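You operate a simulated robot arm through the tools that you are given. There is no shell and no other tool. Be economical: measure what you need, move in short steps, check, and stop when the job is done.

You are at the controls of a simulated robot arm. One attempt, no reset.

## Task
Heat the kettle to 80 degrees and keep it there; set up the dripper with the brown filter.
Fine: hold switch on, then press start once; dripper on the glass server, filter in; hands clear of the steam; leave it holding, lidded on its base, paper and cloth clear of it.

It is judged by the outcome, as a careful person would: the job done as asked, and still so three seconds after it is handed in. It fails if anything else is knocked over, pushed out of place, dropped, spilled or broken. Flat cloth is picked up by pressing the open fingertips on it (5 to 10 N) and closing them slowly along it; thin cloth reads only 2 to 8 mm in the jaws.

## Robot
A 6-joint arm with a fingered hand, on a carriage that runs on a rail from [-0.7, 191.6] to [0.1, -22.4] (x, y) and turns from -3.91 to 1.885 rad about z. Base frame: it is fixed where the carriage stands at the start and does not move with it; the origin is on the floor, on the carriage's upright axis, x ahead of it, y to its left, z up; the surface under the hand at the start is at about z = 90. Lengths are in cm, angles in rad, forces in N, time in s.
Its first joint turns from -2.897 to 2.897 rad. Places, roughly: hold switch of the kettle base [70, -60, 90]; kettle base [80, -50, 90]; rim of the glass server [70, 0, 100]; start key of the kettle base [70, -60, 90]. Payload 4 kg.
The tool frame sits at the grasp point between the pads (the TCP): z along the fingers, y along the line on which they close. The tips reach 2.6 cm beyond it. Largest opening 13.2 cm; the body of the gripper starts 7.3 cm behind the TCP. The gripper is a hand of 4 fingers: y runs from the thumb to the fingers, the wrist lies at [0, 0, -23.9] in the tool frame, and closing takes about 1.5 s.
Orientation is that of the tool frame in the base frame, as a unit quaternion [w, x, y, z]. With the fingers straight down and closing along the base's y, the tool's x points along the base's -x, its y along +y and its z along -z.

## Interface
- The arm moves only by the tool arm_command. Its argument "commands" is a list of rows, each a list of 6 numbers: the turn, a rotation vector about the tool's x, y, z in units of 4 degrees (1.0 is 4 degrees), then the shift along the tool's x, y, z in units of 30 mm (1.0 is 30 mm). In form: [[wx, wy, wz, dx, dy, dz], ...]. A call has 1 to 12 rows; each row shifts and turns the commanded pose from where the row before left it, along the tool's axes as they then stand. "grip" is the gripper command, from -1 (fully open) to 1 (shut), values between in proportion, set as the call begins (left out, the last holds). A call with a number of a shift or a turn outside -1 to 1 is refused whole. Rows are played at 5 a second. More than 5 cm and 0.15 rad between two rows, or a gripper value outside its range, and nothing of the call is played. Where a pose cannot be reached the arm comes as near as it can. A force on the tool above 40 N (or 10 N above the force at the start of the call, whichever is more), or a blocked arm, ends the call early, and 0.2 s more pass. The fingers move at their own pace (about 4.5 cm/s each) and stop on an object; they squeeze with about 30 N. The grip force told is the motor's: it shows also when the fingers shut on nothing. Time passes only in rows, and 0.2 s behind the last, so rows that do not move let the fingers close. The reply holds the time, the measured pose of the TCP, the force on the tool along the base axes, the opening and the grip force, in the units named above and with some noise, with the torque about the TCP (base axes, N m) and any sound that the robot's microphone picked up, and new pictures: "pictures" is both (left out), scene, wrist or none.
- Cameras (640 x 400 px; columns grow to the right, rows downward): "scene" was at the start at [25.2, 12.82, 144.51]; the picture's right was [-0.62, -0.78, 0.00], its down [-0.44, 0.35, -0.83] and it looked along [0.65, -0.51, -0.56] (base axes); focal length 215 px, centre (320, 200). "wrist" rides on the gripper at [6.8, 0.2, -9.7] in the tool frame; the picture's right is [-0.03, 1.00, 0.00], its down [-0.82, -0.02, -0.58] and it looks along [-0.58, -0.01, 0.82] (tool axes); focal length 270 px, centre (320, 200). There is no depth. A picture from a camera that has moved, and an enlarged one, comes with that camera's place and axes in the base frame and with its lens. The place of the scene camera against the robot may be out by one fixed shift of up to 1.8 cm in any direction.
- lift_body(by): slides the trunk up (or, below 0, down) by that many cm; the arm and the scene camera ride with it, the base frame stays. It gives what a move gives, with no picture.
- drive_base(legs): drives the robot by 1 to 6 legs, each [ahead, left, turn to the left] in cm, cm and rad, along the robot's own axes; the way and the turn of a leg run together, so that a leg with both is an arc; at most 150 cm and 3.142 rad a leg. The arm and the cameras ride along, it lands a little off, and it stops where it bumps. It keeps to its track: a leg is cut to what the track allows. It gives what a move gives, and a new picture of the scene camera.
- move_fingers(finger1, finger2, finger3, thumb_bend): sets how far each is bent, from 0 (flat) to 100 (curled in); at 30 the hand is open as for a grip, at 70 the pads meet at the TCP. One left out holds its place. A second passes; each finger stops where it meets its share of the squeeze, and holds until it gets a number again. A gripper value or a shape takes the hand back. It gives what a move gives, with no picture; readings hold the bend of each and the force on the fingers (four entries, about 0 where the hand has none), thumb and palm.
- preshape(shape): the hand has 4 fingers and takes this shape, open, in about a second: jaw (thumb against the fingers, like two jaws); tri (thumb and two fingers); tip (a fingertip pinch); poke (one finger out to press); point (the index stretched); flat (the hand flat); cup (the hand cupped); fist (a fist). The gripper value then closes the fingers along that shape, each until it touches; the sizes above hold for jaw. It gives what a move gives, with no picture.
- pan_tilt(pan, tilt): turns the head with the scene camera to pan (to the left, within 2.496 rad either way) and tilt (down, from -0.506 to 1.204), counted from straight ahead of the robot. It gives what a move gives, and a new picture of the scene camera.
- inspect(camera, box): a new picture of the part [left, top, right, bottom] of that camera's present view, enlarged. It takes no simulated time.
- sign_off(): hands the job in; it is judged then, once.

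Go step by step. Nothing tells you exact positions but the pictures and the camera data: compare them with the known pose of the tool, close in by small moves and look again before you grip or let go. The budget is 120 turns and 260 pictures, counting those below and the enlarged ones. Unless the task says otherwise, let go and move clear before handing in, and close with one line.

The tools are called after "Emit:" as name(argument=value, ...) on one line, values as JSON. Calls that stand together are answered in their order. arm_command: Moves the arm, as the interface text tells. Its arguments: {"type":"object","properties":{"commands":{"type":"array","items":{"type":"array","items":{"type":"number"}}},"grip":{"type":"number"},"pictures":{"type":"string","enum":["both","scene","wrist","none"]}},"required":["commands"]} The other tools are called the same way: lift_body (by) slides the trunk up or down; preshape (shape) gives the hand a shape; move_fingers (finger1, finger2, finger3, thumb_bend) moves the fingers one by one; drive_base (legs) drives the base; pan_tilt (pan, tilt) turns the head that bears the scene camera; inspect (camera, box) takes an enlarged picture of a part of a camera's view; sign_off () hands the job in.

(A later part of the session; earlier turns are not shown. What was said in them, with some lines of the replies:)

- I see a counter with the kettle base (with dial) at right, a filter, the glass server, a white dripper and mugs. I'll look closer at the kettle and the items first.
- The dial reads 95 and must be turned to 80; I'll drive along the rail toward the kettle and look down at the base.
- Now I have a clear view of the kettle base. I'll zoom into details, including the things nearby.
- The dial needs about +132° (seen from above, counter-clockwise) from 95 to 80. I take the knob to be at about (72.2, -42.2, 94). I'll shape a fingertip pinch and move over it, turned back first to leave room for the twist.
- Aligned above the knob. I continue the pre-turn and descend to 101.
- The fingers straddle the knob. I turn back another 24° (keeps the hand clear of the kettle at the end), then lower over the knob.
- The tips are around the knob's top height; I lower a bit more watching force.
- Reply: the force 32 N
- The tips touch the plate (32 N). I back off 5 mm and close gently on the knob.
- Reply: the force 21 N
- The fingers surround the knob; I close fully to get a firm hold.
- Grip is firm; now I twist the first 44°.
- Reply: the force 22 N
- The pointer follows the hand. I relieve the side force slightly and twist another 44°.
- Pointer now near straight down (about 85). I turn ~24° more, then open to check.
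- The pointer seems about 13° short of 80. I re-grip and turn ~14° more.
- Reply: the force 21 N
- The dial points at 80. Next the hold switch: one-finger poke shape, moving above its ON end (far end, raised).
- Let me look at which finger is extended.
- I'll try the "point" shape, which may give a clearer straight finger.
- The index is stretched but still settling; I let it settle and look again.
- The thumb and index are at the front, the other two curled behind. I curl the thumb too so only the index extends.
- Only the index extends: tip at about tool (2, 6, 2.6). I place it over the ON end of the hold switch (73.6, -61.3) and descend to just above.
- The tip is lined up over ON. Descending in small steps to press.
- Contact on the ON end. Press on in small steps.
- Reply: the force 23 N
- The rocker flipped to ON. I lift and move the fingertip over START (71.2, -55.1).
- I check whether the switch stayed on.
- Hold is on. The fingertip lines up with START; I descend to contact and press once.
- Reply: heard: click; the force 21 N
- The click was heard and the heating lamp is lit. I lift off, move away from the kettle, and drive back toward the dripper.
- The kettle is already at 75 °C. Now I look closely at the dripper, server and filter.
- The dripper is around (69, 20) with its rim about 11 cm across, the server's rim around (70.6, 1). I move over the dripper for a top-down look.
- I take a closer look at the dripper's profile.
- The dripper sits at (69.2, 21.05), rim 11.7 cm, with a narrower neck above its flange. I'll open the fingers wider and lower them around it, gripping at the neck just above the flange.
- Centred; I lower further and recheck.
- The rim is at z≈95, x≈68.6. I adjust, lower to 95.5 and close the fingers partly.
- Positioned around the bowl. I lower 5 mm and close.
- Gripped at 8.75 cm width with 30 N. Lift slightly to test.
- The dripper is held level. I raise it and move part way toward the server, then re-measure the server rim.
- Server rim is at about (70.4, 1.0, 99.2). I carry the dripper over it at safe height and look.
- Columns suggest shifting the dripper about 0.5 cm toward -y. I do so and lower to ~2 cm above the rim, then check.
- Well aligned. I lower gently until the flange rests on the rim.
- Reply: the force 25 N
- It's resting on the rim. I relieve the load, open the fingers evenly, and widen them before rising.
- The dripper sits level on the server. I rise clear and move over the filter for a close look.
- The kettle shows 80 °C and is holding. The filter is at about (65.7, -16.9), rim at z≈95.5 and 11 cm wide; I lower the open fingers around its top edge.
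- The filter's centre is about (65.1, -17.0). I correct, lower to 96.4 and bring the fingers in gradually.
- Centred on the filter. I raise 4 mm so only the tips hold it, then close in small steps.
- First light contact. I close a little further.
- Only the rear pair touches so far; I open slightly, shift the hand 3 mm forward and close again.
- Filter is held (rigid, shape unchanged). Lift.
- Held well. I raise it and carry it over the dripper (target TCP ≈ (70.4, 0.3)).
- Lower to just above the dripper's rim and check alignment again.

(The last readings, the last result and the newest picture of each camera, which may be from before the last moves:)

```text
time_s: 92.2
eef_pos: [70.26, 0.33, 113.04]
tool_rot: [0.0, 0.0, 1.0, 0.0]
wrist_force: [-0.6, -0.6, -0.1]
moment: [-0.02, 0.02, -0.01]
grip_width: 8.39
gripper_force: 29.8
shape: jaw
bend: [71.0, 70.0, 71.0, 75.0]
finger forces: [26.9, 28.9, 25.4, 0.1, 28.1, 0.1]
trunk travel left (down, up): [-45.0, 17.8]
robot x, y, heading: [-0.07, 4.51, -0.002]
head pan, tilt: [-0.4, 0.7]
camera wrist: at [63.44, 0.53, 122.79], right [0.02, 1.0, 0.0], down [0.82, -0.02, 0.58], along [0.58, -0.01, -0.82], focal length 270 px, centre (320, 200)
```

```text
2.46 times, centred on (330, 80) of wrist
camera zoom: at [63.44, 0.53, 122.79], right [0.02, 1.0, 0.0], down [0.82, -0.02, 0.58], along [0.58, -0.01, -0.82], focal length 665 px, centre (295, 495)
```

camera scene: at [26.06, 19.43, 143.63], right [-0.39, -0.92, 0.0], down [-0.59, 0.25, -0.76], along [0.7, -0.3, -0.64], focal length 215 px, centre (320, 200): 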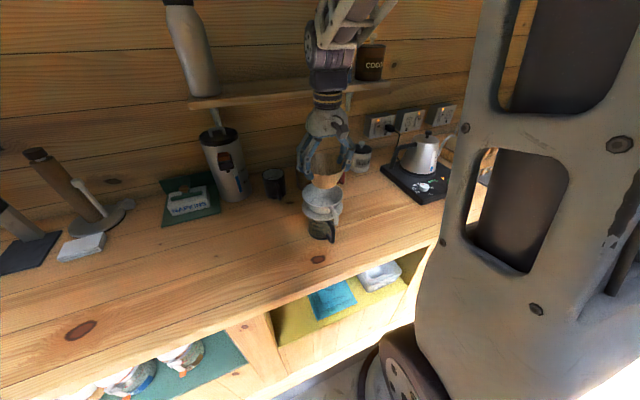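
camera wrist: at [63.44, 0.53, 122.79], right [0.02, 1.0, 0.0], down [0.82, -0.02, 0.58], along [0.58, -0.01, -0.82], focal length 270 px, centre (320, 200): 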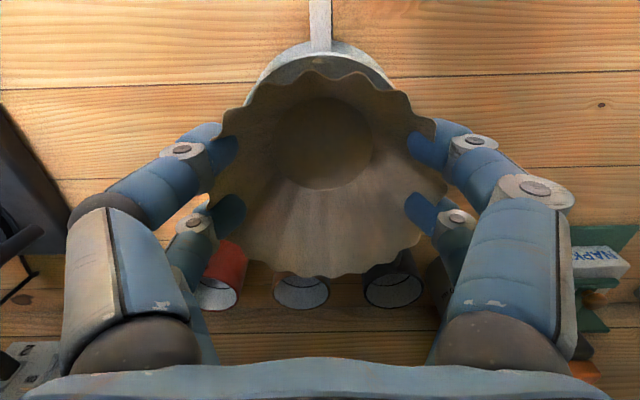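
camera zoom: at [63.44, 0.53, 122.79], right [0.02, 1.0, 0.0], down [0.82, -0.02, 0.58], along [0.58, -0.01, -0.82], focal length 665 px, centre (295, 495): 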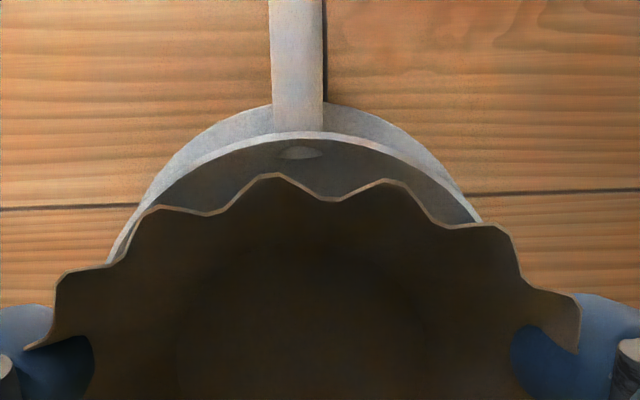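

Filter is about 0.5 cm short in x. I correct and lower it into the dripper, watching forces.

Emit:
arm_command(commands=[[0, 0, 0, -0.17, 0.04, 0.3], [0, 0, 0, 0, 0, 0.4], [0, 0, 0, 0, 0, 0.4], [0, 0, 0, 0, 0, 0]], pictures="wrist")

Emit:
inspect(camera="scene", box=[290, 150, 370, 230])

```text
time_s: 93.2
eef_pos: [70.7, 0.43, 109.64]
tool_rot: [0.0, 0.0, 1.0, -0.001]
wrist_force: [0.4, 0.1, 0.0]
moment: [0.01, 0.03, -0.02]
grip_width: 8.38
gripper_force: 30.3
shape: jaw
bend: [71.0, 70.0, 71.0, 75.0]
finger forces: [26.9, 28.9, 25.5, 0.0, 28.1, 0.0]
trunk travel left (down, up): [-45.0, 17.8]
robot x, y, heading: [0.24, 4.41, -0.001]
head pan, tilt: [-0.4, 0.7]
camera wrist: at [63.86, 0.74, 119.39], right [0.02, 1.0, 0.0], down [0.82, -0.02, 0.58], along [0.58, -0.01, -0.82], focal length 270 px, centre (320, 200)
```

wrist: 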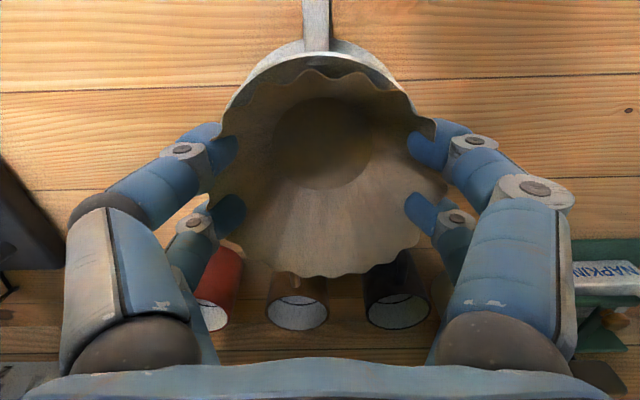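

```text
5.00 times, centred on (330, 190) of scene
camera zoom: at [26.06, 19.43, 143.63], right [-0.39, -0.92, 0.0], down [-0.59, 0.25, -0.76], along [0.7, -0.3, -0.64], focal length 1076 px, centre (270, 250)
```

zoom: 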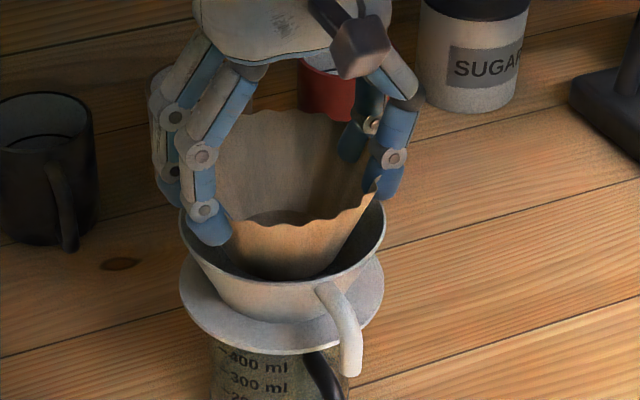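

The filter is inside the cone and centred. I lower in small steps until it seats.

Emit:
arm_command(commands=[[0, 0, 0, 0, 0, 0.15], [0, 0, 0, 0, 0, 0.12], [0, 0, 0, 0, 0, 0.1], [0, 0, 0, 0, 0, 0.07], [0, 0, 0, 0, 0, 0]], pictures="none")

Emit:
inspect(camera="scene", box=[290, 150, 370, 230])

```text
time_s: 94.3
eef_pos: [70.71, 0.43, 108.3]
tool_rot: [0.0, -0.001, 1.0, -0.001]
wrist_force: [0.2, 0.3, 0.0]
moment: [-0.03, 0.0, 0.0]
grip_width: 8.39
gripper_force: 30.1
shape: jaw
bend: [71.0, 70.0, 71.0, 75.0]
finger forces: [26.9, 28.8, 25.4, 0.1, 28.0, 0.0]
trunk travel left (down, up): [-45.0, 17.8]
robot x, y, heading: [-0.14, 4.32, 0.002]
head pan, tilt: [-0.4, 0.7]
```

```text
5.00 times, centred on (330, 190) of scene
camera zoom: at [26.06, 19.43, 143.63], right [-0.39, -0.92, 0.0], down [-0.59, 0.25, -0.76], along [0.7, -0.3, -0.64], focal length 1076 px, centre (270, 250)
```

zoom: 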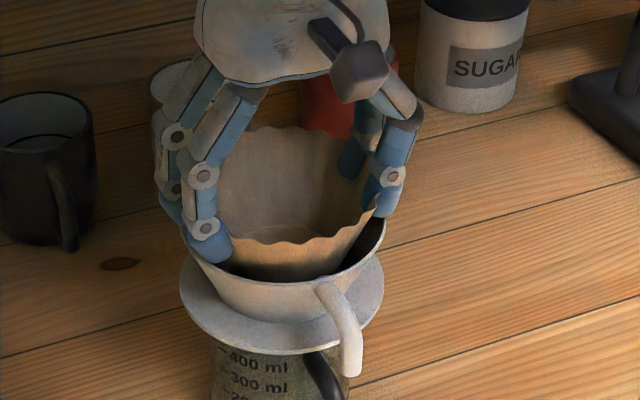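

The tips are just above the dripper rim. I open slightly so the filter settles the last few mm into the cone.

Emit:
arm_command(commands=[[0, 0, 0, 0, 0, 0], [0, 0, 0, 0, 0, 0], [0, 0, 0, 0, 0, 0]], pictures="wrist", grip=-0.42)

Emit:
inspect(camera="scene", box=[290, 150, 370, 230])

```text
time_s: 95.2
eef_pos: [70.7, 0.55, 108.38]
tool_rot: [0.0, 0.001, 1.0, -0.001]
wrist_force: [0.5, 0.7, 0.2]
moment: [0.0, 0.0, 0.0]
grip_width: 9.34
gripper_force: 0.1
shape: jaw
bend: [67.0, 67.0, 67.0, 56.0]
finger forces: [0.0, 0.1, 0.0, 0.1, 0.1, 0.0]
trunk travel left (down, up): [-45.0, 17.8]
robot x, y, heading: [-0.6, 4.31, 0.006]
head pan, tilt: [-0.4, 0.7]
camera wrist: at [63.91, 0.69, 118.15], right [0.02, 1.0, 0.0], down [0.82, -0.02, 0.58], along [0.58, -0.01, -0.82], focal length 270 px, centre (320, 200)
```

wrist: 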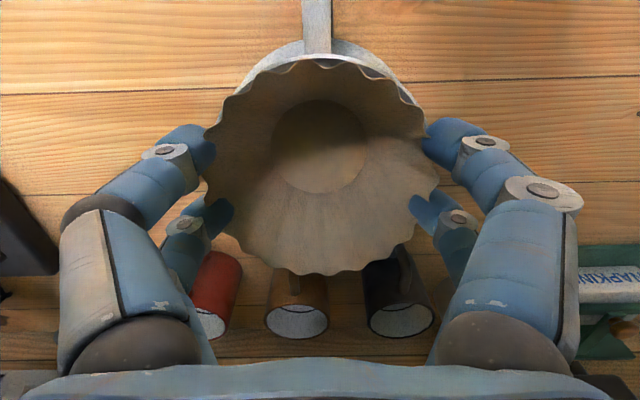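

```text
5.00 times, centred on (330, 190) of scene
camera zoom: at [26.06, 19.43, 143.63], right [-0.39, -0.92, 0.0], down [-0.59, 0.25, -0.76], along [0.7, -0.3, -0.64], focal length 1076 px, centre (270, 250)
```

zoom: 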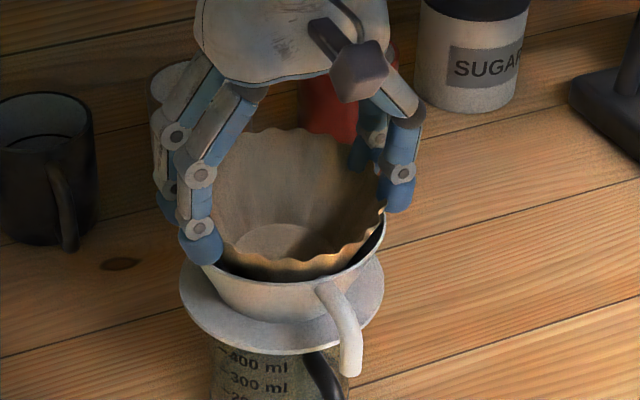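

The filter dropped into the cone. I rise slightly, open more, then clear the hand.

Emit:
arm_command(commands=[[0, 0, 0, 0, 0, -0.15], [0, 0, 0, 0, 0, -0.15], [0, 0, 0, 0, 0, 0], [0, 0, 0, 0, 0, 0]], pictures="none", grip=-0.6)

Emit:
arm_command(commands=[[0, 0, 0, 0, 0, 0], [0, 0, 0, 0, 0, 0], [0, 0, 0, 0, 0, 0], [0, 0, 0, 0, 0, -0.5], [0, 0, 0, 0, 0, -0.9], [0, 0, 0, 0, 0, -0.9], [0, 0, 0, 0, 0, -0.9], [0, 0, 0, 0, 0, -0.9], [0, 0, 0, 0, 0, 0]], grip=-1)

Emit:
inspect(camera="scene", box=[290, 150, 370, 250])

Emit:
inspect(camera="wrist", box=[220, 20, 420, 170])

```text
time_s: 96.2
eef_pos: [70.63, 0.46, 109.24]
tool_rot: [0.0, 0.001, 1.0, -0.001]
wrist_force: [0.1, 0.3, 0.4]
moment: [0.0, 0.0, -0.04]
grip_width: 10.56
gripper_force: 0.1
shape: jaw
bend: [59.0, 59.0, 59.0, 45.0]
finger forces: [0.0, 0.0, 0.0, 0.0, 0.1, 0.0]
trunk travel left (down, up): [-45.0, 17.8]
robot x, y, heading: [-0.23, 4.41, -0.002]
head pan, tilt: [-0.4, 0.7]
```

```text
time_s: 98.2
eef_pos: [70.8, 0.54, 121.57]
tool_rot: [0.001, 0.0, 1.0, 0.0]
wrist_force: [0.1, -0.5, -0.4]
moment: [-0.01, 0.03, 0.01]
grip_width: 13.19
gripper_force: 0.1
shape: jaw
bend: [30.0, 30.0, 30.0, 30.0]
finger forces: [0.0, 0.1, 0.1, 0.0, 0.0, 0.1]
trunk travel left (down, up): [-45.0, 17.8]
robot x, y, heading: [-0.06, 4.21, -0.002]
head pan, tilt: [-0.4, 0.7]
camera scene: at [26.06, 19.43, 143.63], right [-0.39, -0.92, 0.0], down [-0.59, 0.25, -0.76], along [0.7, -0.3, -0.64], focal length 215 px, centre (320, 200)
camera wrist: at [63.99, 0.78, 131.48], right [0.02, 1.0, 0.0], down [0.82, -0.02, 0.58], along [0.58, -0.01, -0.82], focal length 270 px, centre (320, 200)
```

scene: 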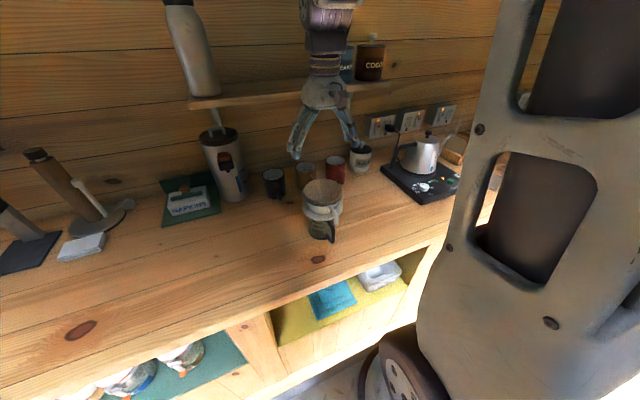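
wrist: 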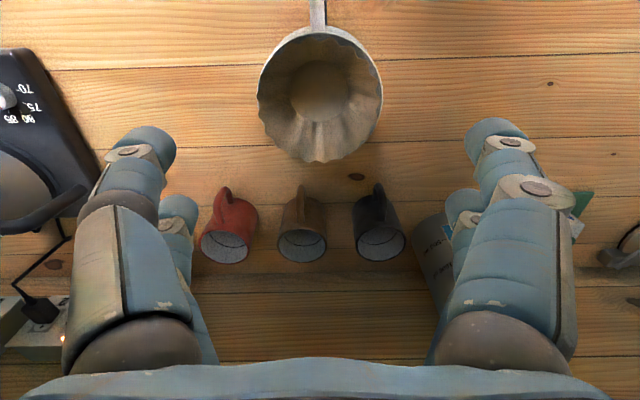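

```text
4.00 times, centred on (330, 200) of scene
camera zoom: at [26.06, 19.43, 143.63], right [-0.39, -0.92, 0.0], down [-0.59, 0.25, -0.76], along [0.7, -0.3, -0.64], focal length 861 px, centre (280, 200)
```

zoom: 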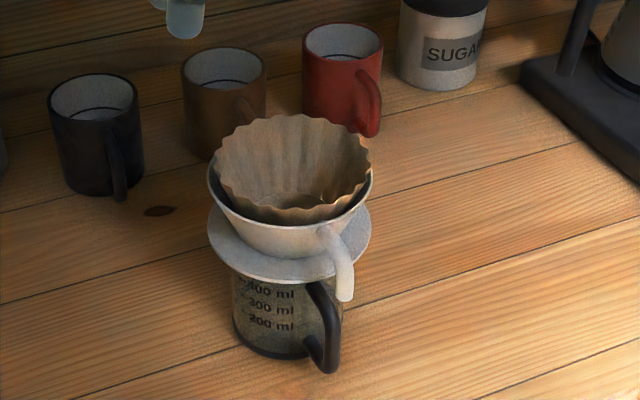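

```text
2.67 times, centred on (320, 95) of wrist
camera zoom: at [63.99, 0.78, 131.48], right [0.02, 1.0, 0.0], down [0.82, -0.02, 0.58], along [0.58, -0.01, -0.82], focal length 721 px, centre (320, 480)
```

zoom: 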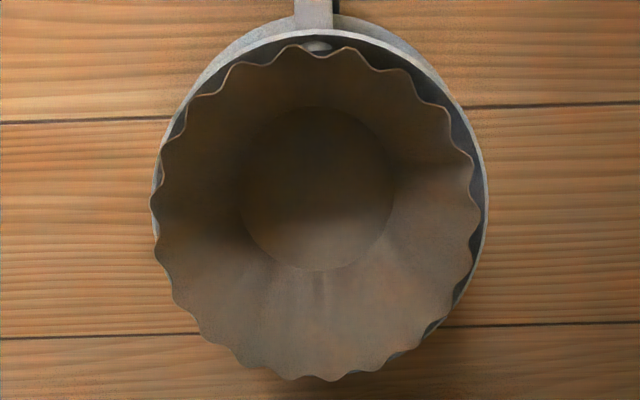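

The filter sits in the dripper on the server. Now I check the kettle's state before finishing, and raise the hand a bit.

Emit:
pan_tilt(pan=-0.6, tilt=0.6)

Emit:
inspect(camera="wrist", box=[0, 30, 120, 240])

```text
time_s: 98.9
eef_pos: [70.78, 0.55, 121.61]
tool_rot: [0.0, 0.0, 1.0, 0.0]
wrist_force: [-0.8, 0.1, 0.2]
moment: [0.03, 0.02, 0.01]
grip_width: 13.17
gripper_force: 0.1
shape: jaw
bend: [30.0, 30.0, 30.0, 30.0]
finger forces: [0.1, 0.0, 0.0, 0.0, 0.1, 0.1]
trunk travel left (down, up): [-45.0, 17.8]
robot x, y, heading: [-0.05, 4.42, 0.003]
head pan, tilt: [-0.6, 0.6]
camera scene: at [25.53, 17.74, 144.49], right [-0.56, -0.83, 0.0], down [-0.47, 0.32, -0.82], along [0.68, -0.47, -0.57], focal length 215 px, centre (320, 200)
```

scene: 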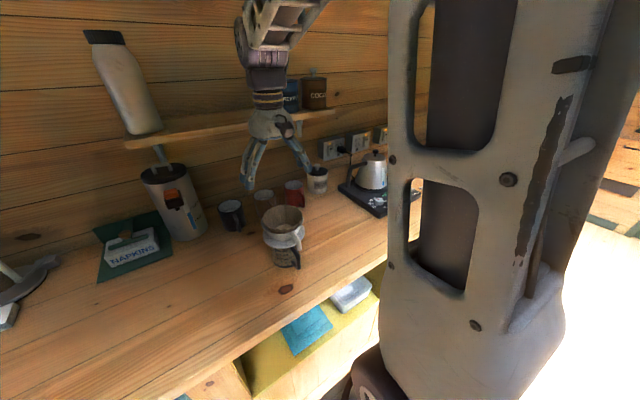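

```text
1.90 times, centred on (60, 135) of wrist
camera zoom: at [63.99, 0.78, 131.45], right [0.02, 1.0, 0.0], down [0.82, -0.02, 0.58], along [0.58, -0.01, -0.82], focal length 515 px, centre (815, 324)
```

zoom: 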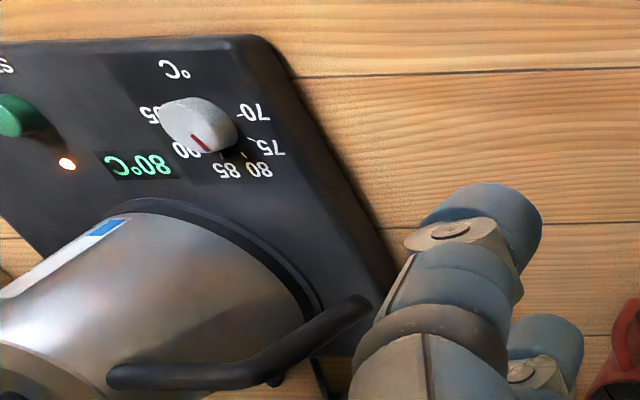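

The kettle shows 80 °C with its lamp on, hold on and lid on. The dripper is on the server with the filter inside, and the hand is clear, so I hand it in.

Emit:
sign_off()

```text
The job is handed in.
```

The kettle is holding at 80 °C, lidded on its base. The brown filter sits in the dripper on the glass server, slightly off-centre, and the hand is clear of everything.
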